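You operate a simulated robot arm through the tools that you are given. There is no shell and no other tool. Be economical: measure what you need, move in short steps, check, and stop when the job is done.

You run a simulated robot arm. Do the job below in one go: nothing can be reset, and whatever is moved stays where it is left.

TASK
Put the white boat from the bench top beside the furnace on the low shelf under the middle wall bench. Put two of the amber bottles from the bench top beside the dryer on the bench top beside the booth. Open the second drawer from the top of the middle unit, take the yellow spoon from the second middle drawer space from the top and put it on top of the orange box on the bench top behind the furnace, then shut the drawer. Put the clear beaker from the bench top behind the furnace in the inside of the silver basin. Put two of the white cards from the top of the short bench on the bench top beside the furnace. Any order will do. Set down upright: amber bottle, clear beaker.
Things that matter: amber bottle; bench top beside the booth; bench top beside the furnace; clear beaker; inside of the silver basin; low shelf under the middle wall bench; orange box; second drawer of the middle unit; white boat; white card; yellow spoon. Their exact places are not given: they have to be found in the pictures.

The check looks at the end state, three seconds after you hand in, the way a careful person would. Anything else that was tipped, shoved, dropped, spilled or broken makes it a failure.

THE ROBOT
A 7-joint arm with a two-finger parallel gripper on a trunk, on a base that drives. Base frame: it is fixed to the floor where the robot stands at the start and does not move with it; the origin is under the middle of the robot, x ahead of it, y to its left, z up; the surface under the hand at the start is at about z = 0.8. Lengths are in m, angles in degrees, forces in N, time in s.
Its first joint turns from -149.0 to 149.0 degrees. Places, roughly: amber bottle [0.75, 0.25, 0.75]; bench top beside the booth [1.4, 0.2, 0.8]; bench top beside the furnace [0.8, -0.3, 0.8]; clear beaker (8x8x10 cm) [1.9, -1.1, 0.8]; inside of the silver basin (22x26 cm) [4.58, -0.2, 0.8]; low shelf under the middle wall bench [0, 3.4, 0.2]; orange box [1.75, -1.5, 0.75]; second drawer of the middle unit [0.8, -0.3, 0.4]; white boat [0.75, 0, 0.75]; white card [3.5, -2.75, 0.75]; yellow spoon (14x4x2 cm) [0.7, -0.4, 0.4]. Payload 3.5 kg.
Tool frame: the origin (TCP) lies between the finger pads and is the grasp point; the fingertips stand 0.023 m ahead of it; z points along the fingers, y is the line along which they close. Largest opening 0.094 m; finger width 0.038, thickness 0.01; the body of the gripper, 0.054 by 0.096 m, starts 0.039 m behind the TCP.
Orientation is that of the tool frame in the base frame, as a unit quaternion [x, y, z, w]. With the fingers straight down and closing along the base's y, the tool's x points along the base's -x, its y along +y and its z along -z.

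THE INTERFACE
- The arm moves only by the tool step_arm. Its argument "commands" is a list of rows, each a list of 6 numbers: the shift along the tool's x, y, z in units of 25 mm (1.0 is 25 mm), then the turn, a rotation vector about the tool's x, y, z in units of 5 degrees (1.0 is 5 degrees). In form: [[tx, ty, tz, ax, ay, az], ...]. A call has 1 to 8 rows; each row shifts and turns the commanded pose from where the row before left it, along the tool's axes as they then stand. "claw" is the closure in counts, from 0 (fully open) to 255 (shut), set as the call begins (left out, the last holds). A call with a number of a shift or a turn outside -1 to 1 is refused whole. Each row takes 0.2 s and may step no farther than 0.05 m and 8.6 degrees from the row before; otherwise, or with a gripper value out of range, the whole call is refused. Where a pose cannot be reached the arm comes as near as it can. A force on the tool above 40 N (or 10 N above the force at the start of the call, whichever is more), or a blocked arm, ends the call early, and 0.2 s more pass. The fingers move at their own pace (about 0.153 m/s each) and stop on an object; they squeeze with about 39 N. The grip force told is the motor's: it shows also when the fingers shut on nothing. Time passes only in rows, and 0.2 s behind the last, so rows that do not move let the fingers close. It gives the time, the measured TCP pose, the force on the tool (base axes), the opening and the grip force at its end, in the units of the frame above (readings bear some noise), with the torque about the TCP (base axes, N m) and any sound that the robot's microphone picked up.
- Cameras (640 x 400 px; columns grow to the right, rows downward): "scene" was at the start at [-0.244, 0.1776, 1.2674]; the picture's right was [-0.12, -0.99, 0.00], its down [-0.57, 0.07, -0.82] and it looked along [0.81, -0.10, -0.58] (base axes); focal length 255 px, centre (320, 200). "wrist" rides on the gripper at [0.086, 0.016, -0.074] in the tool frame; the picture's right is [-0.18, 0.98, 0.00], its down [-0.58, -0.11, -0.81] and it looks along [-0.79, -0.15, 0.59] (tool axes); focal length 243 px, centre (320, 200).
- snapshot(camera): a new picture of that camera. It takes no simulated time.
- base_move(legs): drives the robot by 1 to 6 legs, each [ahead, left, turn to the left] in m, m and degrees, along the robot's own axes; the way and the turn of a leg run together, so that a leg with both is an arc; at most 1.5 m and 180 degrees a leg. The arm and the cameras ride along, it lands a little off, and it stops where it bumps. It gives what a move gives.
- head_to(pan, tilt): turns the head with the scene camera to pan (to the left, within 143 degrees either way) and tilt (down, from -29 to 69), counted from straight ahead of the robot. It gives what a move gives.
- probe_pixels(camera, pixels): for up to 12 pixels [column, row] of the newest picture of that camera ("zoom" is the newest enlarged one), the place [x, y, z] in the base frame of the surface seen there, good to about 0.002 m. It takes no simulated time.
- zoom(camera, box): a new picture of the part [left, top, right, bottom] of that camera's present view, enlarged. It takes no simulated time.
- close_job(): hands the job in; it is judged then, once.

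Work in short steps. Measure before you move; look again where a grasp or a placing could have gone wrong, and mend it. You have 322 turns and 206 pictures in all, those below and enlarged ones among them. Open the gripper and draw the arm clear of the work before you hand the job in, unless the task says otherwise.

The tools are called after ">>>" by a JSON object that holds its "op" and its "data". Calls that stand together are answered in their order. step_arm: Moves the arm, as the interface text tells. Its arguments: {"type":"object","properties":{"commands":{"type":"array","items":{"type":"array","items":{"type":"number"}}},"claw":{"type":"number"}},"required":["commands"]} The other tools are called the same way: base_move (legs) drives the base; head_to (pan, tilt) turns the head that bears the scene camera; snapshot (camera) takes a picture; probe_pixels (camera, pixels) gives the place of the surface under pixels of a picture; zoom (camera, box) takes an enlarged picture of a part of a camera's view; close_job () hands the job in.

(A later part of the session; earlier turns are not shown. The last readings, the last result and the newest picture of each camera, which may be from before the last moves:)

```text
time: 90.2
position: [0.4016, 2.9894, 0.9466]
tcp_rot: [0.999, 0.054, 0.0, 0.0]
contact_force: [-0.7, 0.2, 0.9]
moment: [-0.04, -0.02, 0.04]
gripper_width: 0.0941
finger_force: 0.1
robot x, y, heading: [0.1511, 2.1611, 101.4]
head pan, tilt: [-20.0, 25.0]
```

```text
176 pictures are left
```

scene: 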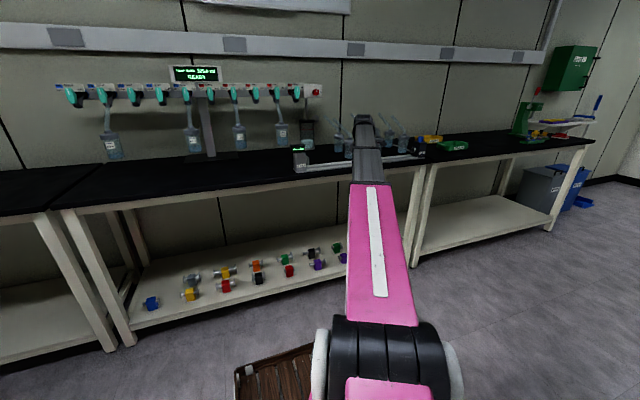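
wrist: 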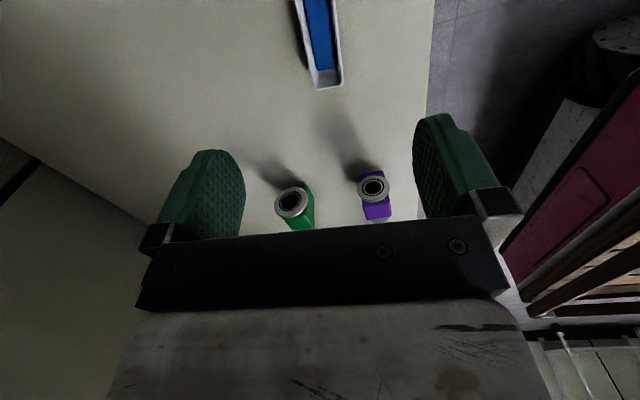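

I strafe left into open floor, then swing the tool to the robot's right side.

>>> {"op": "base_move", "data": {"legs": [[0, 0.88, 0]]}}

>>> {"op": "step_arm", "data": {"commands": [[0, 0, 0, 0, 0, 1], [0, 0, 0, 0, 0, 1], [0, 0, 0, 0, 0, 1], [0, 0, 0, 0, 0, 1], [0, 0, 0, 0, 0, 1], [0, 0, 0, 0, 0, 1], [0, 0, 0, 0, 0, 1], [0, 0, 0, 0, 0, 1]]}}

>>> {"op": "step_arm", "data": {"commands": [[0, 0, 0, 0, 0, 1], [0, 0, 0, 0, 0, 1], [0, 0, 0, 0, 0, 1], [0, 0, 0, 0, 0, 1], [0, 0, 0, 0, 0, 1], [0, 0, 0, 0, 0, 1], [0, 0, 0, 0, 0, 1], [0, 0, 0, 0, 0, 1]]}}

>>> {"op": "step_arm", "data": {"commands": [[0.98, -0.34, -0.2, 0, 0, 1], [0.98, -0.34, -0.2, 0, 0, 0], [0.98, -0.34, -0.2, 0, 0, 0], [0.98, -0.34, -0.2, 0, 0, 0], [0.98, -0.34, -0.2, 0, 0, 0], [0.98, -0.34, -0.2, 0, 0, 0], [0.98, -0.34, -0.2, 0, 0, 0], [0.98, -0.34, -0.2, 0, 0, 0]]}}

>>> {"op": "step_arm", "data": {"commands": [[0.98, -0.34, -0.2, 0, 0, 0], [0.98, -0.34, -0.2, 0, 0, 0], [0.98, -0.34, -0.2, 0, 0, 0], [0.98, -0.34, -0.2, 0, 0, 0], [0.98, -0.34, -0.2, 0, 0, 0], [0.98, -0.34, -0.2, 0, 0, 0], [0.98, -0.34, -0.2, 0, 0, 0], [0.98, -0.34, -0.2, 0, 0, 0]]}}

>>> {"op": "step_arm", "data": {"commands": [[0.98, -0.34, -0.2, 0, 0, 0], [0.98, -0.34, -0.2, 0, 0, 0], [0.98, -0.34, -0.2, 0, 0, 0], [0.98, -0.34, -0.2, 0, 0, 0], [0.98, -0.34, -0.2, 0, 0, 0], [0.98, -0.34, -0.2, 0, 0, 0], [0.98, -0.34, -0.2, 0, 0, 0], [0.98, -0.34, -0.2, 0, 0, 0]]}}

>>> {"op": "step_arm", "data": {"commands": [[0.98, -0.34, -0.2, 0, 0, 0], [0.98, -0.34, -0.2, 0, 0, 0], [0.98, -0.34, -0.2, 0, 0, 0], [0.98, -0.34, -0.2, 0, 0, 0], [0.98, -0.34, -0.2, 0, 0, 0], [0.98, -0.34, -0.2, 0, 0, 0]]}}

```text
time: 94.9
position: [-0.4629, 2.8173, 0.947]
tcp_rot: [0.999, 0.054, 0.0, 0.0]
contact_force: [-0.3, 1.2, -0.1]
moment: [-0.01, 0.0, 0.02]
gripper_width: 0.0939
finger_force: 0.1
robot x, y, heading: [-0.7152, 1.9914, 101.2]
head pan, tilt: [-20.0, 25.0]
```

```text
time: 96.7
position: [-0.4631, 2.8184, 0.9478]
tcp_rot: [0.957, -0.291, 0.0, 0.001]
contact_force: [0.8, 0.2, 0.2]
moment: [-0.01, 0.01, 0.03]
gripper_width: 0.0939
finger_force: 0.0
robot x, y, heading: [-0.7099, 1.995, 101.2]
head pan, tilt: [-20.0, 25.0]
```

```text
time: 98.5
position: [-0.4621, 2.8172, 0.9469]
tcp_rot: [0.799, -0.601, 0.0, 0.001]
contact_force: [-0.1, 0.3, -0.3]
moment: [-0.03, 0.01, 0.01]
gripper_width: 0.0944
finger_force: 0.0
robot x, y, heading: [-0.7136, 1.9883, 101.3]
head pan, tilt: [-20.0, 25.0]
```

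```text
time: 100.3
position: [-0.3556, 2.6391, 0.9872]
tcp_rot: [0.773, -0.635, 0.0, 0.001]
contact_force: [1.2, -1.1, 0.5]
moment: [-0.01, 0.0, -0.01]
gripper_width: 0.0939
finger_force: 0.1
robot x, y, heading: [-0.712, 1.9895, 101.3]
head pan, tilt: [-20.0, 25.0]
```

```text
time: 102.1
position: [-0.2516, 2.4609, 1.0279]
tcp_rot: [0.772, -0.635, 0.0, 0.001]
contact_force: [0.7, 0.8, -0.4]
moment: [-0.03, -0.01, -0.01]
gripper_width: 0.094
finger_force: 0.1
robot x, y, heading: [-0.7147, 1.9924, 101.3]
head pan, tilt: [-20.0, 25.0]
```

```text
time: 103.9
position: [-0.1443, 2.2824, 1.0624]
tcp_rot: [0.774, -0.633, 0.001, -0.004]
contact_force: [0.6, 0.4, 1.0]
moment: [0.04, 0.0, -0.01]
gripper_width: 0.094
finger_force: 0.1
out of reach, approached as far as the arm can: row 8
robot x, y, heading: [-0.7121, 1.99, 101.1]
head pan, tilt: [-20.0, 25.0]
```

```text
time: 105.3
position: [-0.058, 2.1512, 1.0743]
tcp_rot: [0.773, -0.635, 0.002, -0.005]
contact_force: [-0.4, -0.6, 0.4]
moment: [0.04, 0.02, 0.01]
gripper_width: 0.0938
finger_force: 0.0
out of reach, approached as far as the arm can: row 1, 2, 3, 4, 5
robot x, y, heading: [-0.7121, 1.9918, 101.1]
head pan, tilt: [-20.0, 25.0]
```

Arm now points right. I drive back along the bench and check behind.

>>> {"op": "base_move", "data": {"legs": [[-1.4, 0, 0]]}}

>>> {"op": "head_to", "data": {"pan": -143, "tilt": 45}}

>>> {"op": "snapshot", "data": {"camera": "scene"}}

>>> {"op": "head_to", "data": {"pan": 143, "tilt": 55}}

>>> {"op": "snapshot", "data": {"camera": "scene"}}

```text
time: 112.2
position: [0.2081, 0.7832, 1.0743]
tcp_rot: [0.771, -0.636, 0.004, -0.004]
contact_force: [-0.2, -0.2, 0.4]
moment: [0.02, -0.01, -0.01]
gripper_width: 0.0939
finger_force: 0.2
robot x, y, heading: [-0.4488, 0.6277, 100.9]
head pan, tilt: [-20.0, 25.0]
```

```text
time: 114.2
position: [0.2084, 0.7825, 1.0758]
tcp_rot: [0.771, -0.637, 0.003, -0.004]
contact_force: [0.1, -0.5, -1.2]
moment: [-0.02, 0.0, 0.02]
gripper_width: 0.0942
finger_force: 0.1
robot x, y, heading: [-0.4475, 0.6286, 100.6]
head pan, tilt: [-143.0, 45.0]
```

```text
175 pictures are left
```

scene: 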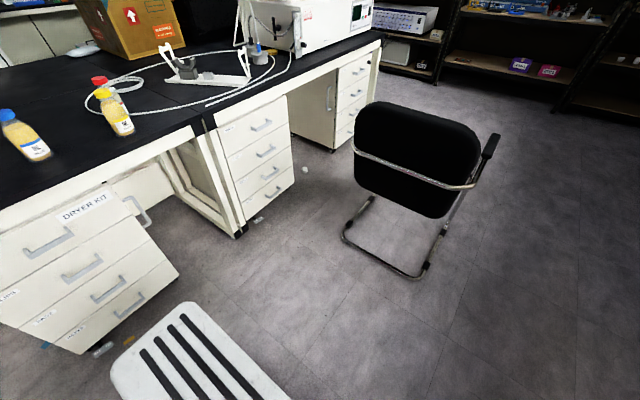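

```text
time: 118.2
position: [0.21, 0.7826, 1.0745]
tcp_rot: [0.771, -0.636, 0.003, -0.004]
contact_force: [-0.2, 0.3, -0.2]
moment: [0.02, -0.02, 0.02]
gripper_width: 0.0939
finger_force: 0.0
robot x, y, heading: [-0.4455, 0.6294, 100.8]
head pan, tilt: [143.0, 55.0]
```

```text
174 pictures are left
```

scene: 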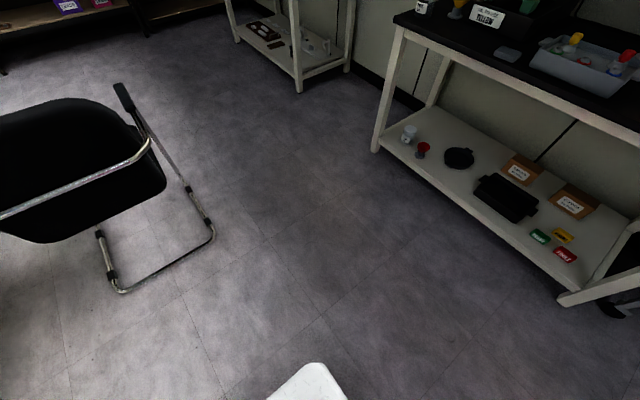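

Clear behind. I go back 0.35 m, then 0.3 m right towards the bottles.

>>> {"op": "base_move", "data": {"legs": [[-0.35, 0, 0.7], [0, -0.3, 0]]}}

>>> {"op": "head_to", "data": {"pan": -95, "tilt": 40}}

>>> {"op": "snapshot", "data": {"camera": "scene"}}

>>> {"op": "snapshot", "data": {"camera": "wrist"}}

```text
time: 122.1
position: [0.5721, 0.508, 1.0754]
tcp_rot: [0.775, -0.632, 0.003, -0.005]
contact_force: [-0.5, 0.2, -0.2]
moment: [0.05, 0.02, 0.0]
gripper_width: 0.094
finger_force: 0.1
robot x, y, heading: [-0.081, 0.3443, 101.4]
head pan, tilt: [143.0, 55.0]
```

```text
time: 125.5
position: [0.5742, 0.5078, 1.0747]
tcp_rot: [0.775, -0.632, 0.002, -0.005]
contact_force: [0.3, -0.4, 0.6]
moment: [0.03, -0.03, 0.03]
gripper_width: 0.094
finger_force: 0.1
robot x, y, heading: [-0.0809, 0.3437, 101.4]
head pan, tilt: [-95.0, 40.0]
```

```text
173 pictures are left
```

scene: 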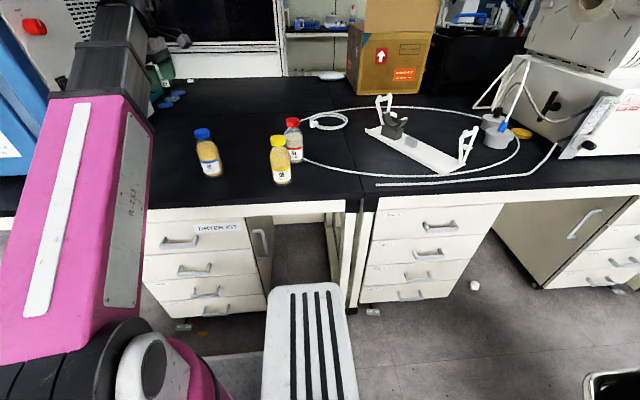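

```text
172 pictures are left
```

wrist: 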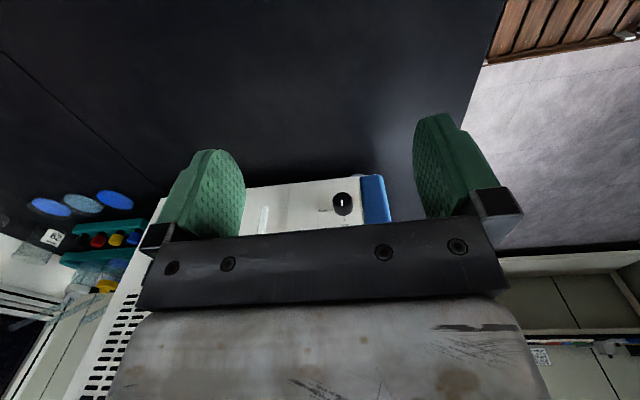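

I measure the bottles' caps and free space on the rear bench.

>>> {"op": "zoom", "data": {"camera": "scene", "box": [150, 60, 350, 200]}}

>>> {"op": "probe_pixels", "data": {"camera": "scene", "pixels": [[202, 133], [278, 141], [292, 122], [208, 165], [281, 175], [210, 105], [240, 100], [260, 110], [290, 95], [320, 125], [180, 100], [335, 110]]}}

```text
2.86 times, centred on (250, 130) of scene
```

zoom: 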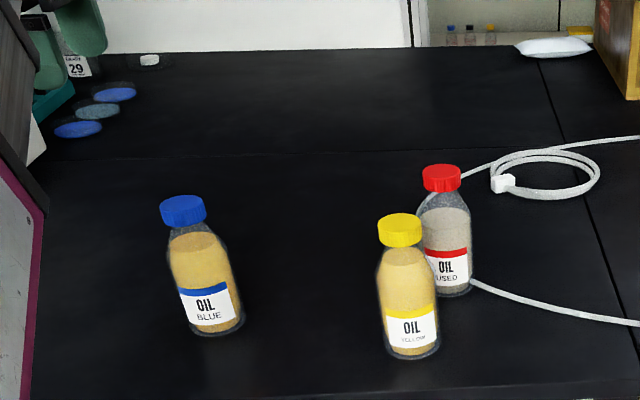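

```text
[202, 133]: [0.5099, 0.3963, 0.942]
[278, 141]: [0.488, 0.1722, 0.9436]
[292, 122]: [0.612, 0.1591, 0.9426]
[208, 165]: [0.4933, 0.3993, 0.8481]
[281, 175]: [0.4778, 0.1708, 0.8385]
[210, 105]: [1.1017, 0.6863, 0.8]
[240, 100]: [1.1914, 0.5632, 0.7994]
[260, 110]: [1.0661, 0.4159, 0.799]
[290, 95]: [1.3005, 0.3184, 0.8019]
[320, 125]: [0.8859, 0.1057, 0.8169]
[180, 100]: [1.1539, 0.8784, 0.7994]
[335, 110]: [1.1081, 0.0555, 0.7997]
```

I probe the cap tops in the enlarged picture.

>>> {"op": "probe_pixels", "data": {"camera": "zoom", "pixels": [[183, 197], [183, 208], [163, 205], [203, 203], [183, 218], [400, 215], [400, 226], [379, 222], [421, 222], [400, 240], [250, 150], [208, 262]]}}

```text
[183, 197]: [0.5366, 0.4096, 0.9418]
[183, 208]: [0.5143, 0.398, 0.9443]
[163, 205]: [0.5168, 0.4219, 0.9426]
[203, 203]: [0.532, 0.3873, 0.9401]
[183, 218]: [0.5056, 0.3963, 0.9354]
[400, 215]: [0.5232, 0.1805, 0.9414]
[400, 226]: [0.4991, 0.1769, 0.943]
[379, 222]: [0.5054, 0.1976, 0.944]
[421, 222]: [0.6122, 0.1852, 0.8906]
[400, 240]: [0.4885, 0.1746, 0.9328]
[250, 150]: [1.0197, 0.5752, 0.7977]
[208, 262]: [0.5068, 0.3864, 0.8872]
```

Blue cap centre is about (0.522, 0.403). I move above it and check with the wrist camera.

>>> {"op": "step_arm", "data": {"commands": [[0.93, 0.71, 0, 0, 0, 0], [0.93, 0.71, 0, 0, 0, 0], [0.93, 0.71, 0, 0, 0, 0], [0.93, 0.71, 0, 0, 0, 0], [0, 0, 1, 0, 0, 0], [0, 0, 1, 0, 0, 0], [0, 0, 1, 0, 0, 0]], "claw": 0}}

>>> {"op": "snapshot", "data": {"camera": "wrist"}}

```text
time: 127.1
position: [0.5346, 0.4061, 0.9749]
tcp_rot: [0.775, -0.632, 0.002, -0.005]
contact_force: [0.2, -0.5, -0.8]
moment: [0.01, -0.06, 0.02]
gripper_width: 0.094
finger_force: 0.0
out of reach, approached as far as the arm can: row 2, 3, 4
robot x, y, heading: [-0.08, 0.3448, 101.5]
head pan, tilt: [-95.0, 40.0]
```

```text
170 pictures are left
```

wrist: 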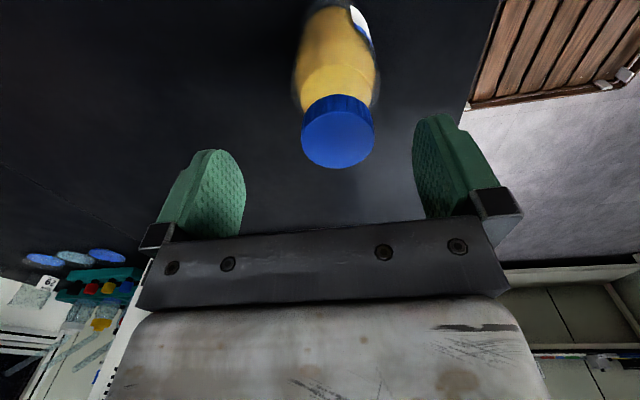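

The tool stopped 12 mm short in x; I nudge it now that it is lower.

>>> {"op": "step_arm", "data": {"commands": [[0.1, 0.5, 0, 0, 0, 0]]}}

>>> {"op": "probe_pixels", "data": {"camera": "wrist", "pixels": [[336, 140], [305, 140], [372, 140], [336, 165], [337, 118]]}}

```text
time: 127.5
position: [0.5234, 0.4009, 0.9739]
tcp_rot: [0.775, -0.632, 0.002, -0.004]
contact_force: [-0.5, 0.6, 0.2]
moment: [0.0, 0.05, -0.01]
gripper_width: 0.0937
finger_force: 0.1
robot x, y, heading: [-0.082, 0.3444, 101.6]
head pan, tilt: [-95.0, 40.0]
```

```text
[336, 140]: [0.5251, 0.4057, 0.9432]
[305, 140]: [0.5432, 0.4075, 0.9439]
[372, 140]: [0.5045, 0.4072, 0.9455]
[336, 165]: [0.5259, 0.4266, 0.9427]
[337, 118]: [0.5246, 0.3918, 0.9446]
```

Aligned. I descend to the neck and grip.

>>> {"op": "step_arm", "data": {"commands": [[-0.2, 0, 1, 0, 0, 0], [0, 0, 1, 0, 0, 0], [0, 0, 0.1, 0, 0, 0]]}}

>>> {"op": "step_arm", "data": {"commands": [[0, 0, 0, 0, 0, 0], [0, 0, 0, 0, 0, 0], [0, 0, 0, 0, 0, 0]], "claw": 255}}

>>> {"op": "step_arm", "data": {"commands": [[0, 0, -0.5, 0, 0, 0], [0, 0, -1, 0, 0, 0], [0, 0, -1, 0, 0, 0], [0, 0, -1, 0, 0, 0]]}}

>>> {"op": "snapshot", "data": {"camera": "wrist"}}

```text
time: 128.3
position: [0.522, 0.4062, 0.9222]
tcp_rot: [0.774, -0.633, 0.003, -0.005]
contact_force: [-0.7, -0.4, -0.4]
moment: [0.0, 0.01, 0.02]
gripper_width: 0.0942
finger_force: 0.0
robot x, y, heading: [-0.0791, 0.3428, 101.6]
head pan, tilt: [-95.0, 40.0]
```

```text
time: 129.1
position: [0.523, 0.4053, 0.9221]
tcp_rot: [0.775, -0.632, 0.003, -0.005]
contact_force: [-0.2, 0.0, 10.5]
moment: [0.07, 0.02, -0.07]
gripper_width: 0.0503
finger_force: 39.1
robot x, y, heading: [-0.0838, 0.3435, 101.6]
head pan, tilt: [-95.0, 40.0]
```

```text
time: 130.1
position: [0.5206, 0.4049, 1.01]
tcp_rot: [0.775, -0.632, 0.002, -0.004]
contact_force: [-0.3, -0.5, -1.9]
moment: [-0.03, -0.02, -0.01]
gripper_width: 0.0395
finger_force: 38.9
robot x, y, heading: [-0.0804, 0.3449, 101.6]
head pan, tilt: [-95.0, 40.0]
```

```text
169 pictures are left
```

wrist: 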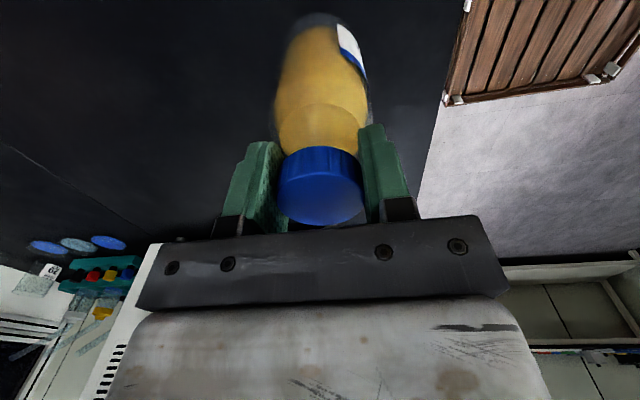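

The fingers slid up to the cap (0.0395). I check that the bottle hangs free and straight.

>>> {"op": "zoom", "data": {"camera": "scene", "box": [100, 40, 340, 190]}}

```text
2.67 times, centred on (220, 115) of scene
```

zoom: 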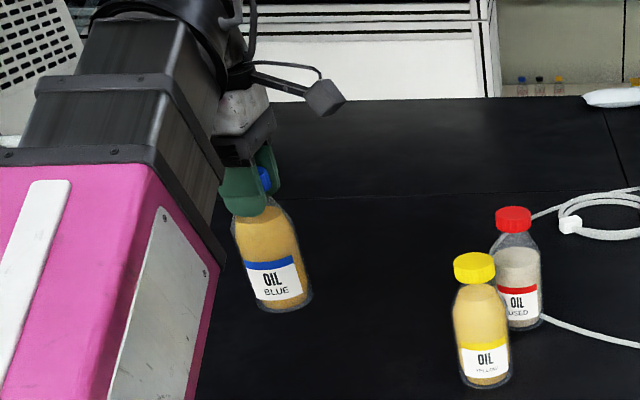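

I probe the bottle's lower edge height.

>>> {"op": "probe_pixels", "data": {"camera": "zoom", "pixels": [[283, 302], [270, 230], [483, 380], [280, 325]]}}

```text
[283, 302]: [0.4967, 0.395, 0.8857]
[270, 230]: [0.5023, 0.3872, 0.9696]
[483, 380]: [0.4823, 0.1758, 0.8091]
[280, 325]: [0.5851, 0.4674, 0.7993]
```

Bottom hangs at about 0.88, TCP 0.13 above it. I raise slightly and strafe right toward the bench.

>>> {"op": "step_arm", "data": {"commands": [[0, 0, -1, 0, 0, 0], [0, -1, 0, 0, 0, 0], [0, -1, 0, 0, 0, 0], [0, -1, 0, 0, 0, 0], [0, -1, 0, 0, 0, 0], [0, -1, 0, 0, 0, 0], [0, -1, 0, 0, 0, 0], [0, -1, 0, 0, 0, 0]]}}

>>> {"op": "head_to", "data": {"pan": -110, "tilt": 68}}

>>> {"op": "snapshot", "data": {"camera": "scene"}}

```text
time: 131.9
position: [0.6935, 0.4401, 1.0351]
tcp_rot: [0.775, -0.632, 0.002, -0.004]
contact_force: [-0.2, 0.9, -2.7]
moment: [-0.04, 0.0, 0.0]
gripper_width: 0.0393
finger_force: 39.2
robot x, y, heading: [-0.081, 0.3442, 101.5]
head pan, tilt: [-95.0, 40.0]
```

```text
time: 132.8
position: [0.6926, 0.4407, 1.0364]
tcp_rot: [0.775, -0.632, 0.003, -0.005]
contact_force: [0.3, -0.3, -3.0]
moment: [0.02, 0.04, 0.0]
gripper_width: 0.039
finger_force: 39.2
robot x, y, heading: [-0.0825, 0.3438, 101.7]
head pan, tilt: [-110.0, 68.0]
```

```text
167 pictures are left
```

scene: 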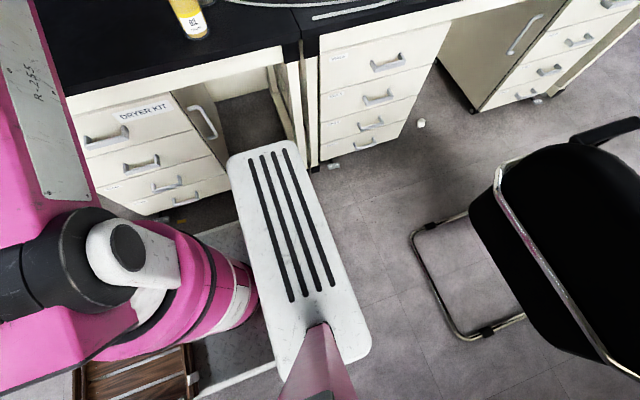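

The robot's white rear plate might meet the bench first; I probe its edge and the bench edge.

>>> {"op": "probe_pixels", "data": {"camera": "scene", "pixels": [[240, 155], [288, 143], [260, 150], [300, 110], [200, 75], [360, 340], [200, 200], [175, 210], [150, 160], [205, 110]]}}

```text
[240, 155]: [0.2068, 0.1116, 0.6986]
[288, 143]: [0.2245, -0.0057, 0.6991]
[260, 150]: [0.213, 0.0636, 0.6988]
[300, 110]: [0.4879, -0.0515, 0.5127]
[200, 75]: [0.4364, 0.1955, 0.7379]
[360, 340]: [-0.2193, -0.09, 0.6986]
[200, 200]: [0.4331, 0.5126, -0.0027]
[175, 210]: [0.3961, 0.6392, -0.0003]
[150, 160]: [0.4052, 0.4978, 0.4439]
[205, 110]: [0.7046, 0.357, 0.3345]
```

There is about 0.24 m to the bench. I strafe right 0.19 m.

>>> {"op": "base_move", "data": {"legs": [[0, -0.19, 0]]}}

>>> {"op": "head_to", "data": {"pan": -85, "tilt": 30}}

>>> {"op": "step_arm", "data": {"commands": [[0, -1, 0, 0, 0, 0], [0, -1, 0, 0, 0, 0], [0, -1, 0, 0, 0, 0], [0, -1, 0, 0, 0, 0], [0, -1, 0, 0, 0, 0], [0, -1, 0, 0, 0, 0]]}}

>>> {"op": "snapshot", "data": {"camera": "scene"}}

```text
time: 134.5
position: [0.8766, 0.4778, 1.0351]
tcp_rot: [0.775, -0.632, 0.003, -0.003]
contact_force: [0.3, -0.3, -2.9]
moment: [-0.01, 0.03, 0.02]
gripper_width: 0.0391
finger_force: 39.1
robot x, y, heading: [0.1015, 0.3804, 101.7]
head pan, tilt: [-110.0, 68.0]
stopped in leg 1: the robot was blocked; the commanded pose is now the measured one
```

```text
time: 135.6
position: [0.8765, 0.479, 1.0356]
tcp_rot: [0.775, -0.632, 0.002, -0.004]
contact_force: [-0.4, -0.4, -3.3]
moment: [0.0, 0.0, 0.03]
gripper_width: 0.0389
finger_force: 39.4
robot x, y, heading: [0.1017, 0.3783, 101.8]
head pan, tilt: [-85.0, 30.0]
```

```text
time: 137.0
position: [1.0242, 0.5096, 1.0369]
tcp_rot: [0.776, -0.631, 0.002, -0.004]
contact_force: [0.0, 0.9, -3.2]
moment: [-0.03, 0.0, -0.03]
gripper_width: 0.039
finger_force: 39.2
robot x, y, heading: [0.1033, 0.3813, 101.5]
head pan, tilt: [-85.0, 30.0]
```

```text
166 pictures are left
```

scene: 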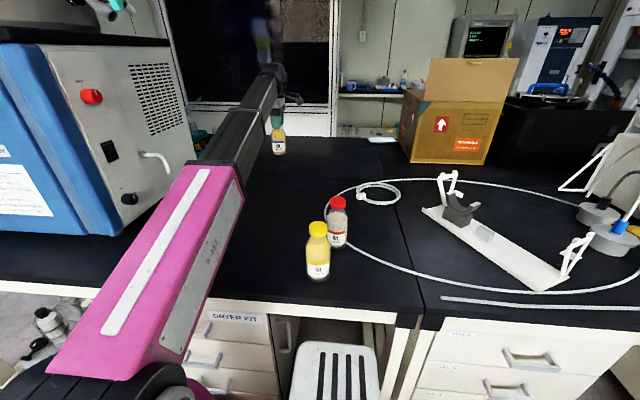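

I ease off 1 cm, then extend further as far as the arm allows.

>>> {"op": "base_move", "data": {"legs": [[0, 0.012, 0]]}}

>>> {"op": "step_arm", "data": {"commands": [[0, -1, 0, 0, 0, 0], [0, -1, 0, 0, 0, 0], [0, -1, 0, 0, 0, 0], [0, -1, 0, 0, 0, 0]]}}

```text
time: 137.7
position: [1.0116, 0.5067, 1.0382]
tcp_rot: [0.776, -0.631, 0.002, -0.004]
contact_force: [-0.3, 0.0, -1.9]
moment: [-0.02, -0.01, 0.0]
gripper_width: 0.0387
finger_force: 38.8
robot x, y, heading: [0.0901, 0.3794, 101.6]
head pan, tilt: [-85.0, 30.0]
```

```text
time: 138.7
position: [1.1098, 0.527, 1.0374]
tcp_rot: [0.775, -0.632, 0.002, -0.004]
contact_force: [-0.8, 0.2, -3.1]
moment: [-0.01, 0.02, -0.01]
gripper_width: 0.0389
finger_force: 39.0
robot x, y, heading: [0.0929, 0.3775, 101.5]
head pan, tilt: [-85.0, 30.0]
```

Still in reach (u about 1.19). One more step out, then lower to 0.94.

>>> {"op": "step_arm", "data": {"commands": [[0, -1, 0, 0, 0, 0], [0, -0.4, 1, 0, 0, 0], [0, 0, 1, 0, 0, 0], [0, 0, 1, 0, 0, 0], [0, 0, 0.8, 0, 0, 0]]}}

>>> {"op": "zoom", "data": {"camera": "scene", "box": [200, 60, 400, 200]}}

```text
time: 139.9
position: [1.1449, 0.5334, 0.9436]
tcp_rot: [0.775, -0.632, 0.003, -0.005]
contact_force: [0.0, 0.1, -1.8]
moment: [0.03, 0.02, 0.02]
gripper_width: 0.0387
finger_force: 38.9
robot x, y, heading: [0.0932, 0.3753, 101.8]
head pan, tilt: [-85.0, 30.0]
```

```text
2.86 times, centred on (300, 130) of scene
```

zoom: 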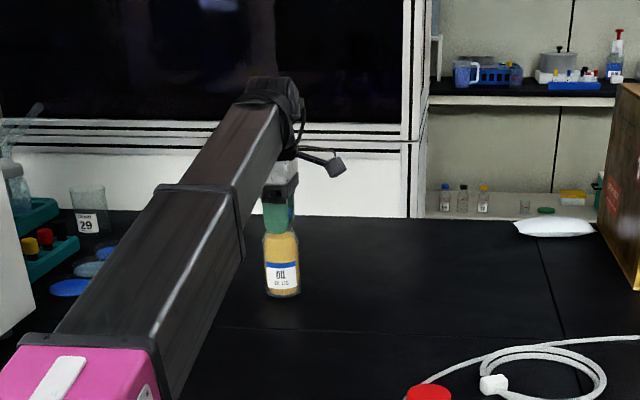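

Well past the seam. I probe the bottle foot for the remaining drop.

>>> {"op": "probe_pixels", "data": {"camera": "zoom", "pixels": [[283, 292], [283, 302], [283, 280], [230, 310]]}}

>>> {"op": "step_arm", "data": {"commands": [[0, 0, 0.3, 0, 0, 0], [0, 0, 0, 0, 0, 0]]}}

```text
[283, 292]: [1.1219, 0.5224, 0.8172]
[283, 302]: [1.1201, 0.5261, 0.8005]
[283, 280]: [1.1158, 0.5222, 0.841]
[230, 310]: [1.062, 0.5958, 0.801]
```

```text
time: 140.5
position: [1.1454, 0.5346, 0.9349]
tcp_rot: [0.776, -0.631, 0.002, -0.004]
contact_force: [0.9, -0.3, -2.0]
moment: [-0.02, 0.03, 0.0]
gripper_width: 0.0388
finger_force: 38.5
robot x, y, heading: [0.0878, 0.3775, 101.8]
head pan, tilt: [-85.0, 30.0]
```

Still hanging (force about -2). I lower in small steps until contact.

>>> {"op": "step_arm", "data": {"commands": [[0, 0, 0.12, 0, 0, 0], [0, 0, 0, 0, 0, 0]]}}

>>> {"op": "step_arm", "data": {"commands": [[0, 0, 0.12, 0, 0, 0], [0, 0, 0, 0, 0, 0]]}}

```text
time: 141.1
position: [1.1445, 0.535, 0.9337]
tcp_rot: [0.776, -0.631, 0.004, -0.005]
contact_force: [2.3, 0.8, 23.7]
moment: [-0.13, 0.22, 0.03]
gripper_width: 0.039
finger_force: 39.2
robot x, y, heading: [0.0918, 0.378, 101.6]
head pan, tilt: [-85.0, 30.0]
```

```text
time: 141.5
position: [1.1448, 0.5345, 0.9344]
tcp_rot: [0.775, -0.631, 0.004, -0.005]
contact_force: [-1.4, -0.3, 13.4]
moment: [0.0, 0.62, 0.04]
gripper_width: 0.0387
finger_force: 38.8
robot x, y, heading: [0.0922, 0.3788, 101.4]
head pan, tilt: [-85.0, 30.0]
stopped in row 1: the force on the tool passed its limit at 44 N (the readings are from after the stop); the commanded pose is now the measured one
```

It stands on the bench. I open and rise.

>>> {"op": "step_arm", "data": {"commands": [[0, 0, -0.08, 0, 0, 0], [0, 0, 0, 0, 0, 0], [0, 0, 0, 0, 0, 0]], "claw": 0}}

>>> {"op": "step_arm", "data": {"commands": [[0, 0, -1, 0, 0, 0], [0, 0, -1, 0, 0, 0], [0, 0, -1, 0, 0, 0], [0, 0, -1, 0, 0, 0], [0, 1, 0, 0, 0, 0], [0, 1, 0, 0, 0, 0], [0, 1, 0, 0, 0, 0], [0, 1, 0, 0, 0, 0]]}}

>>> {"op": "zoom", "data": {"camera": "scene", "box": [200, 60, 400, 200]}}

```text
time: 142.3
position: [1.1461, 0.5345, 0.9334]
tcp_rot: [0.775, -0.632, 0.003, -0.005]
contact_force: [0.0, -0.4, 0.1]
moment: [-0.02, 0.01, 0.0]
gripper_width: 0.0938
finger_force: 0.0
robot x, y, heading: [0.0918, 0.378, 101.7]
head pan, tilt: [-85.0, 30.0]
```

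```text
time: 144.1
position: [1.0455, 0.5138, 1.0329]
tcp_rot: [0.775, -0.631, 0.004, -0.005]
contact_force: [-0.2, 0.2, 0.4]
moment: [0.01, 0.03, 0.0]
gripper_width: 0.0939
finger_force: 0.1
robot x, y, heading: [0.0916, 0.3781, 101.5]
head pan, tilt: [-85.0, 30.0]
```

```text
2.86 times, centred on (300, 130) of scene
```

zoom: 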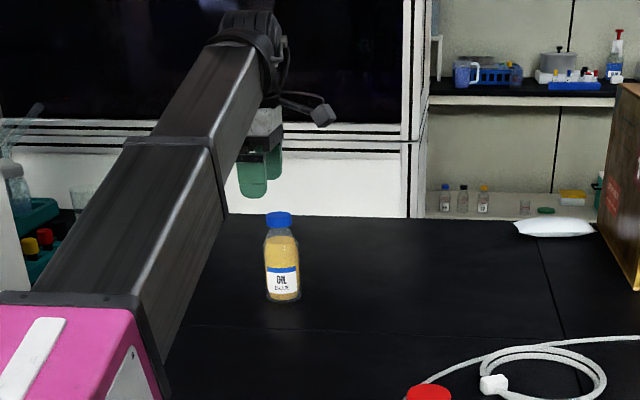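

Blue bottle stands well. I strafe left and move over the yellow cap at (0.506, 0.178).

>>> {"op": "base_move", "data": {"legs": [[0, 0.15, 0]]}}

>>> {"op": "step_arm", "data": {"commands": [[0.49, 0.99, 0, 0, 0, 0], [0.49, 0.99, 0, 0, 0, 0], [0.49, 0.99, 0, 0, 0, 0], [0.49, 0.99, 0, 0, 0, 0], [0.49, 0.99, 0, 0, 0, 0], [0.49, 0.99, 0, 0, 0, 0], [0.49, 0.99, 0, 0, 0, 0], [0.49, 0.99, 0, 0, 0, 0]]}}

>>> {"op": "step_arm", "data": {"commands": [[0.49, 0.99, 0, 0, 0, 0], [0.49, 0.99, 0, 0, 0, 0], [0.49, 0.99, 0, 0, 0, 0], [0.49, 0.99, 0, 0, 0, 0], [0.49, 0.99, 0, 0, 0, 0], [0.49, 0.99, 0, 0, 0, 0], [0.49, 0.99, 0, 0, 0, 0], [0.49, 0.99, 0, 0, 0, 0]]}}

>>> {"op": "snapshot", "data": {"camera": "wrist"}}

```text
time: 145.5
position: [0.8998, 0.4833, 1.0327]
tcp_rot: [0.775, -0.632, 0.003, -0.005]
contact_force: [-0.3, 0.3, -0.3]
moment: [0.04, 0.02, 0.0]
gripper_width: 0.094
finger_force: 0.1
robot x, y, heading: [-0.0561, 0.3458, 101.9]
head pan, tilt: [-85.0, 30.0]
```

```text
time: 147.3
position: [0.7256, 0.3485, 1.0312]
tcp_rot: [0.776, -0.631, 0.004, -0.005]
contact_force: [-0.1, 0.7, 0.1]
moment: [-0.02, 0.0, 0.02]
gripper_width: 0.0939
finger_force: 0.0
robot x, y, heading: [-0.06, 0.345, 101.6]
head pan, tilt: [-85.0, 30.0]
```

```text
time: 149.1
position: [0.5505, 0.2137, 1.0285]
tcp_rot: [0.776, -0.631, 0.004, -0.005]
contact_force: [-0.2, 0.0, 1.0]
moment: [0.01, 0.01, -0.01]
gripper_width: 0.0941
finger_force: 0.0
robot x, y, heading: [-0.0561, 0.3477, 101.9]
head pan, tilt: [-85.0, 30.0]
```

```text
163 pictures are left
```

wrist: 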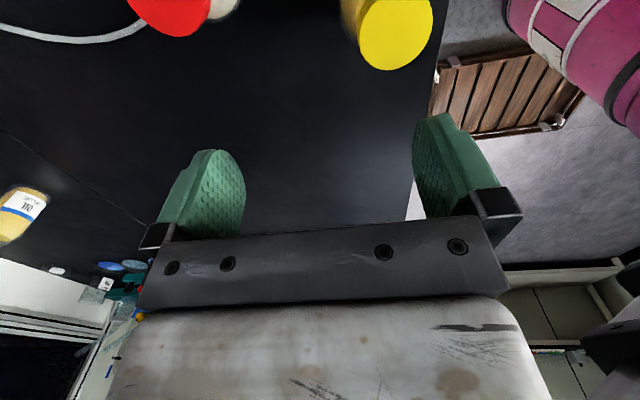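

I probe the yellow and red caps.

>>> {"op": "probe_pixels", "data": {"camera": "wrist", "pixels": [[397, 30], [362, 25], [432, 20], [392, 67], [178, 10], [205, 25]]}}

```text
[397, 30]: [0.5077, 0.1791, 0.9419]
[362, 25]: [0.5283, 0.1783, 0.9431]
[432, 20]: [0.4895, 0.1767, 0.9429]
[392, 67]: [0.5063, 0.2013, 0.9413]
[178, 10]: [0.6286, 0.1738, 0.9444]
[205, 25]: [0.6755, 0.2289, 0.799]
```

Cap centre is at (0.508, 0.180). I align, descend to 0.932 and grip the cap.

>>> {"op": "step_arm", "data": {"commands": [[0.5, 0.95, 0, 0, 0, 0], [0.5, 0.95, 0, 0, 0, 0], [0, 0, 1, 0, 0, 0], [0, 0, 1, 0, 0, 0], [0, 0, 1, 0, 0, 0], [0, 0, 0.85, 0, 0, 0]]}}

>>> {"op": "snapshot", "data": {"camera": "wrist"}}

```text
time: 150.5
position: [0.5119, 0.1791, 0.9293]
tcp_rot: [0.775, -0.632, 0.004, -0.005]
contact_force: [0.1, -0.7, 1.7]
moment: [0.04, 0.02, 0.0]
gripper_width: 0.094
finger_force: 0.0
out of reach, approached as far as the arm can: row 2
robot x, y, heading: [-0.0577, 0.3503, 101.4]
head pan, tilt: [-85.0, 30.0]
```

```text
162 pictures are left
```

wrist: 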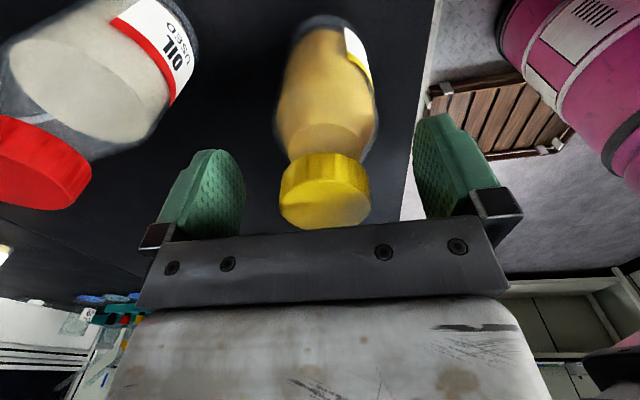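

Centred between the pads. I grip and lift.

>>> {"op": "step_arm", "data": {"commands": [[0, 0, 0, 0, 0, 0], [0, 0, 0, 0, 0, 0], [0, 0, 0, 0, 0, 0]], "claw": 255}}

>>> {"op": "step_arm", "data": {"commands": [[0, 0, -0.5, 0, 0, 0], [0, 0, -1, 0, 0, 0], [0, 0, -1, 0, 0, 0], [0, 0, -1, 0, 0, 0], [0, 0, -1, 0, 0, 0], [0, 0, -1, 0, 0, 0], [0, 0, -1, 0, 0, 0]]}}

>>> {"op": "snapshot", "data": {"camera": "wrist"}}

```text
time: 151.3
position: [0.5099, 0.1785, 0.9296]
tcp_rot: [0.775, -0.632, 0.004, -0.006]
contact_force: [-4.5, 0.0, 9.3]
moment: [0.02, 0.12, -0.04]
gripper_width: 0.0437
finger_force: 39.2
robot x, y, heading: [-0.0557, 0.3446, 101.7]
head pan, tilt: [-85.0, 30.0]
```

```text
time: 152.9
position: [0.5341, 0.1733, 1.0429]
tcp_rot: [0.775, -0.632, 0.012, -0.009]
contact_force: [0.5, -0.3, -2.8]
moment: [0.01, 0.0, -0.03]
gripper_width: 0.0394
finger_force: 39.3
out of reach, approached as far as the arm can: row 5, 6, 7
robot x, y, heading: [-0.0561, 0.3454, 101.6]
head pan, tilt: [-85.0, 30.0]
```

```text
161 pictures are left
```

wrist: 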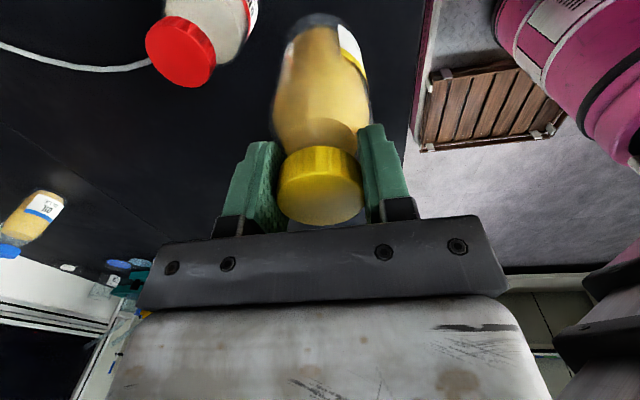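

Held. I first move away from the red bottle (towards +v), then strafe right to the bench.

>>> {"op": "step_arm", "data": {"commands": [[-1, 0, 0, 0, 0, 0], [-1, 0, 0, 0, 0, 0], [-1, 0, 0, 0, 0, 0], [-1, 0, 0, 0, 0, 0], [-1, 0, 0, 0, 0, 0], [-1, -0.5, 0, 0, 0, 0], [-1, -1, 0, 0, 0, 0], [-1, -1, 0, 0, 0, 0]]}}

>>> {"op": "base_move", "data": {"legs": [[0, -0.148, 0]]}}

>>> {"op": "step_arm", "data": {"commands": [[0, -1, 0, 0, 0, 0], [0, -1, 0, 0, 0, 0], [0, -1, 0, 0, 0, 0], [0, -1, 0, 0, 0, 0], [0, -1, 0, 0, 0, 0], [0, -1, 0, 0, 0, 0], [0, -1, 0, 0, 0, 0], [0, -1, 0, 0, 0, 0]]}}

>>> {"op": "snapshot", "data": {"camera": "scene"}}

```text
time: 154.7
position: [0.5632, 0.3825, 1.0257]
tcp_rot: [0.776, -0.631, 0.004, -0.005]
contact_force: [0.0, -0.1, -3.3]
moment: [-0.02, -0.02, 0.04]
gripper_width: 0.0391
finger_force: 39.3
out of reach, approached as far as the arm can: row 1, 2, 4
robot x, y, heading: [-0.0559, 0.345, 101.6]
head pan, tilt: [-85.0, 30.0]
```

```text
time: 156.0
position: [0.7082, 0.4123, 1.0265]
tcp_rot: [0.776, -0.631, 0.003, -0.004]
contact_force: [-0.1, 0.2, -2.9]
moment: [-0.02, 0.03, 0.01]
gripper_width: 0.039
finger_force: 39.0
robot x, y, heading: [0.0898, 0.3808, 102.2]
head pan, tilt: [-85.0, 30.0]
```

```text
time: 157.8
position: [0.9033, 0.4532, 1.0277]
tcp_rot: [0.776, -0.631, 0.003, -0.005]
contact_force: [-0.6, -0.4, -2.5]
moment: [0.0, 0.0, 0.02]
gripper_width: 0.0386
finger_force: 39.3
robot x, y, heading: [0.0883, 0.3768, 102.0]
head pan, tilt: [-85.0, 30.0]
```

```text
160 pictures are left
```

scene: 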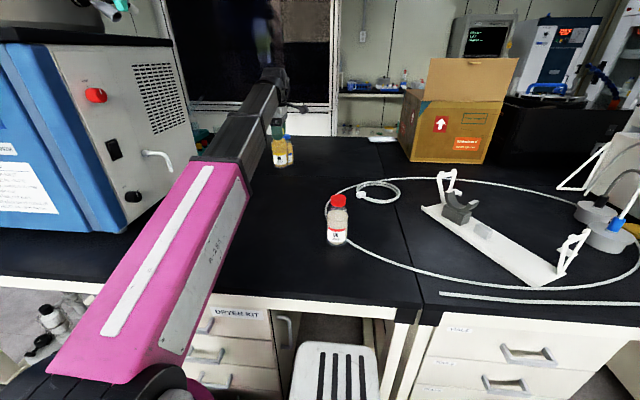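

I shift toward v=0.17 first (clear of the blue bottle), then extend and lower.

>>> {"op": "step_arm", "data": {"commands": [[1, -0.4, 0, 0, 0, 0], [1, -0.4, 0, 0, 0, 0], [1, -0.4, 0, 0, 0, 0], [1, -0.4, 0, 0, 0, 0], [0, -1, 0, 0, 0, 0], [0, -1, 0, 0, 0, 0], [0, -1, 0, 0, 0, 0], [0, -1, 0, 0, 0, 0]]}}

>>> {"op": "step_arm", "data": {"commands": [[0, -1, 0.5, 0, 0, 0], [0, -1, 1, 0, 0, 0], [0, -1, 1, 0, 0, 0], [0, -0.6, 0.9, 0, 0, 0]]}}

>>> {"op": "zoom", "data": {"camera": "scene", "box": [200, 60, 400, 200]}}

```text
time: 159.6
position: [1.0629, 0.3844, 1.0312]
tcp_rot: [0.776, -0.63, 0.004, -0.005]
contact_force: [-0.1, -0.5, -3.8]
moment: [-0.01, 0.02, -0.03]
gripper_width: 0.0391
finger_force: 38.9
robot x, y, heading: [0.0885, 0.3826, 101.8]
head pan, tilt: [-85.0, 30.0]
```

```text
time: 160.6
position: [1.1525, 0.4018, 0.9476]
tcp_rot: [0.775, -0.632, 0.004, -0.005]
contact_force: [-0.3, -0.7, -3.4]
moment: [-0.04, -0.02, -0.02]
gripper_width: 0.0389
finger_force: 38.8
robot x, y, heading: [0.0922, 0.3774, 101.8]
head pan, tilt: [-85.0, 30.0]
```

```text
2.86 times, centred on (300, 130) of scene
```

zoom: 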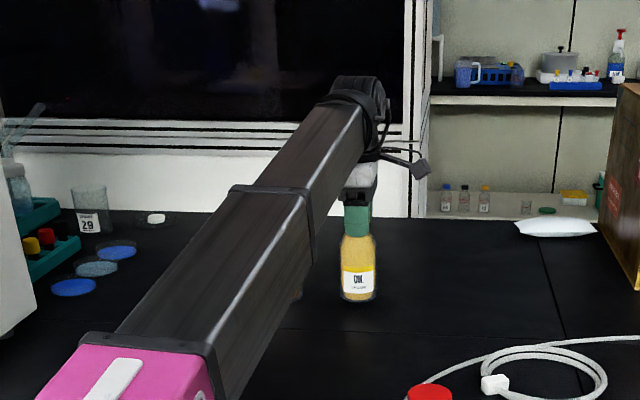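

I lower in small steps until the weight comes off.

>>> {"op": "step_arm", "data": {"commands": [[0, 0, 0.35, 0, 0, 0], [0, 0, 0, 0, 0, 0]]}}

>>> {"op": "step_arm", "data": {"commands": [[0, 0, 0.12, 0, 0, 0], [0, 0, 0, 0, 0, 0]]}}

```text
time: 161.2
position: [1.1502, 0.403, 0.9378]
tcp_rot: [0.776, -0.63, 0.003, -0.005]
contact_force: [0.1, -0.4, -3.3]
moment: [0.0, -0.01, -0.01]
gripper_width: 0.0387
finger_force: 39.4
robot x, y, heading: [0.09, 0.3742, 101.8]
head pan, tilt: [-85.0, 30.0]
```

```text
time: 161.8
position: [1.1511, 0.4018, 0.934]
tcp_rot: [0.776, -0.631, 0.004, -0.005]
contact_force: [0.8, -0.6, 1.6]
moment: [-0.02, 0.05, 0.02]
gripper_width: 0.0389
finger_force: 39.2
robot x, y, heading: [0.0906, 0.3793, 101.8]
head pan, tilt: [-85.0, 30.0]
```

It has touched. I open, rise, and check.

>>> {"op": "step_arm", "data": {"commands": [[0, 0, 0, 0, 0, 0], [0, 0, 0, 0, 0, 0], [0, 0, 0, 0, 0, 0]], "claw": 0}}

>>> {"op": "step_arm", "data": {"commands": [[0, 0, -1, 0, 0, 0], [0, 0, -1, 0, 0, 0], [0, 0, -1, 0, 0, 0], [0, 0, -1, 0, 0, 0], [0, 1, 0, 0, 0, 0], [0, 1, 0, 0, 0, 0], [0, 1, 0, 0, 0, 0], [0, 1, 0, 0, 0, 0]]}}

>>> {"op": "snapshot", "data": {"camera": "wrist"}}

>>> {"op": "zoom", "data": {"camera": "scene", "box": [200, 60, 400, 200]}}

```text
time: 162.6
position: [1.1508, 0.4021, 0.9353]
tcp_rot: [0.776, -0.631, 0.004, -0.005]
contact_force: [-0.3, -1.0, 0.5]
moment: [-0.01, -0.01, -0.03]
gripper_width: 0.0942
finger_force: 0.0
robot x, y, heading: [0.0863, 0.3742, 101.7]
head pan, tilt: [-85.0, 30.0]
```

```text
time: 164.4
position: [1.051, 0.3801, 1.0334]
tcp_rot: [0.776, -0.63, 0.004, -0.004]
contact_force: [0.1, 0.2, -1.0]
moment: [0.0, 0.01, 0.0]
gripper_width: 0.094
finger_force: 0.1
robot x, y, heading: [0.0861, 0.3794, 101.5]
head pan, tilt: [-85.0, 30.0]
```

```text
158 pictures are left
```

wrist: 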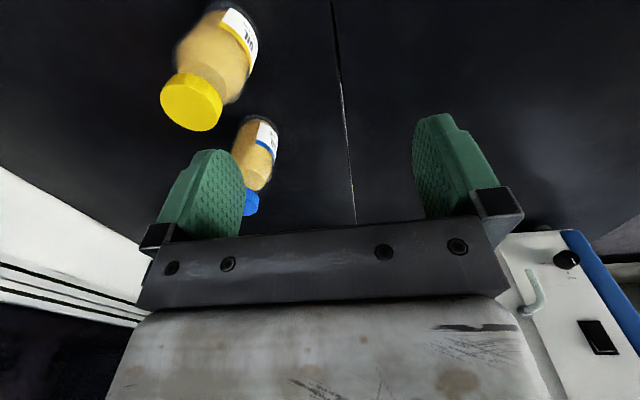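

```text
2.86 times, centred on (300, 130) of scene
```

zoom: 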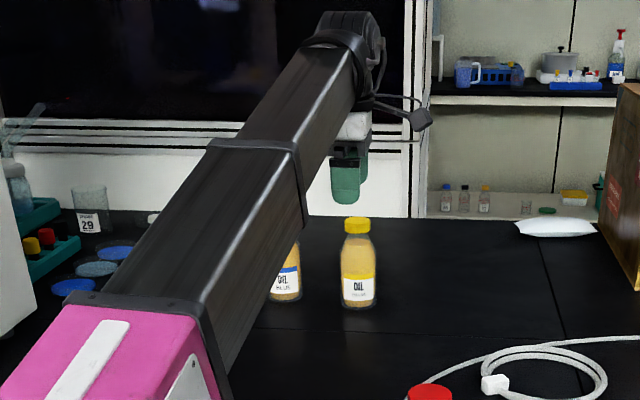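

Both bottles are done. Next the drawer: I look toward the middle unit and chair and probe them.

>>> {"op": "base_move", "data": {"legs": [[0, 0.4, 0]]}}

>>> {"op": "head_to", "data": {"pan": -135, "tilt": 45}}

>>> {"op": "snapshot", "data": {"camera": "scene"}}

```text
time: 166.9
position: [0.6604, 0.2984, 1.0336]
tcp_rot: [0.777, -0.63, 0.004, -0.004]
contact_force: [0.6, 0.7, 0.3]
moment: [0.01, 0.01, -0.01]
gripper_width: 0.0939
finger_force: 0.0
robot x, y, heading: [-0.304, 0.2972, 101.7]
head pan, tilt: [-85.0, 30.0]
```

```text
time: 168.1
position: [0.6603, 0.2995, 1.0338]
tcp_rot: [0.777, -0.63, 0.004, -0.005]
contact_force: [0.4, -0.5, 0.0]
moment: [0.01, 0.02, -0.02]
gripper_width: 0.0943
finger_force: 0.0
robot x, y, heading: [-0.3015, 0.2912, 101.7]
head pan, tilt: [-135.0, 45.0]
```

```text
156 pictures are left
```

scene: 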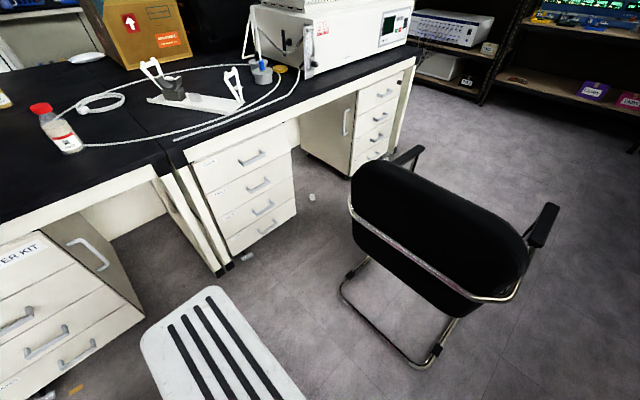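

I probe the handles, the unit's edges and the chair.

>>> {"op": "zoom", "data": {"camera": "scene", "box": [160, 110, 330, 270]}}

>>> {"op": "probe_pixels", "data": {"camera": "scene", "pixels": [[252, 158], [258, 186], [263, 206], [193, 160], [290, 130], [225, 255], [340, 295], [430, 365], [350, 205], [500, 300], [545, 210], [352, 160]]}}

```text
2.50 times, centred on (245, 190) of scene
```

zoom: 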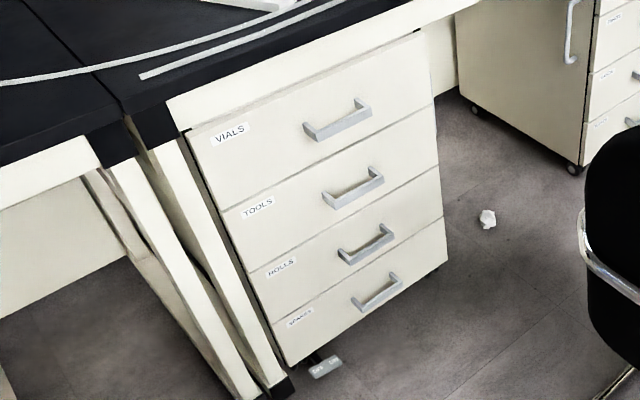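

```text
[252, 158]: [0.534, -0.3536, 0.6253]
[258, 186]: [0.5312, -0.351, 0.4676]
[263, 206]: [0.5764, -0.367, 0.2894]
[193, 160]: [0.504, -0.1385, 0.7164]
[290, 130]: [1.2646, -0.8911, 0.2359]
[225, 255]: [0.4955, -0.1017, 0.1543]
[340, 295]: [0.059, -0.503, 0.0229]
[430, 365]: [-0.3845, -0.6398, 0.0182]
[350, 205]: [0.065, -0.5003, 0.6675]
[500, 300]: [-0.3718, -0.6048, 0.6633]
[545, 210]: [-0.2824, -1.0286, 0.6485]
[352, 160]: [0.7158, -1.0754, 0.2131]
```

The TOOLS handle is at about (0.53,-0.35,0.47); the chair limits me to its left. I retract the arm, then turn the base to face the bench.

>>> {"op": "step_arm", "data": {"commands": [[0, 1, 0, 0, 0, 0], [0, 1, 0, 0, 0, 0], [0, 1, 0, 0, 0, 0], [0, 1, 0, 0, 0, 0], [0, 1, 0, 0, 0, 0], [0, 1, 0, 0, 0, 0], [0, 1, 0, 0, 0, 0], [0, 1, 0, 0, 0, 0]]}}

>>> {"op": "step_arm", "data": {"commands": [[0, 1, 0, 0, 0, 0], [0, 1, 0, 0, 0, 0], [0, 1, 0, 0, 0, 0], [0, 1, 0, 0, 0, 0], [0, 1, 0, 0, 0, 0]]}}

>>> {"op": "base_move", "data": {"legs": [[0, 0.2, 0], [0, 0, -90]]}}

```text
time: 169.9
position: [0.4644, 0.26, 1.0312]
tcp_rot: [0.776, -0.631, 0.004, -0.004]
contact_force: [-0.3, -0.3, 0.6]
moment: [-0.02, -0.01, 0.03]
gripper_width: 0.0937
finger_force: 0.0
robot x, y, heading: [-0.2989, 0.2997, 101.5]
head pan, tilt: [-135.0, 45.0]
```

```text
time: 171.1
position: [0.3421, 0.2333, 1.0286]
tcp_rot: [0.776, -0.631, 0.004, -0.005]
contact_force: [-0.3, 0.2, 0.1]
moment: [0.01, 0.02, 0.01]
gripper_width: 0.0939
finger_force: 0.1
robot x, y, heading: [-0.302, 0.2934, 101.5]
head pan, tilt: [-135.0, 45.0]
```

```text
time: 176.5
position: [-0.5599, -0.3898, 1.0286]
tcp_rot: [-0.104, 0.995, -0.005, 0.0]
contact_force: [0.6, -0.5, 0.8]
moment: [-0.02, 0.06, 0.0]
gripper_width: 0.0938
finger_force: 0.2
robot x, y, heading: [-0.4939, 0.2559, 12.0]
head pan, tilt: [-135.0, 45.0]
```

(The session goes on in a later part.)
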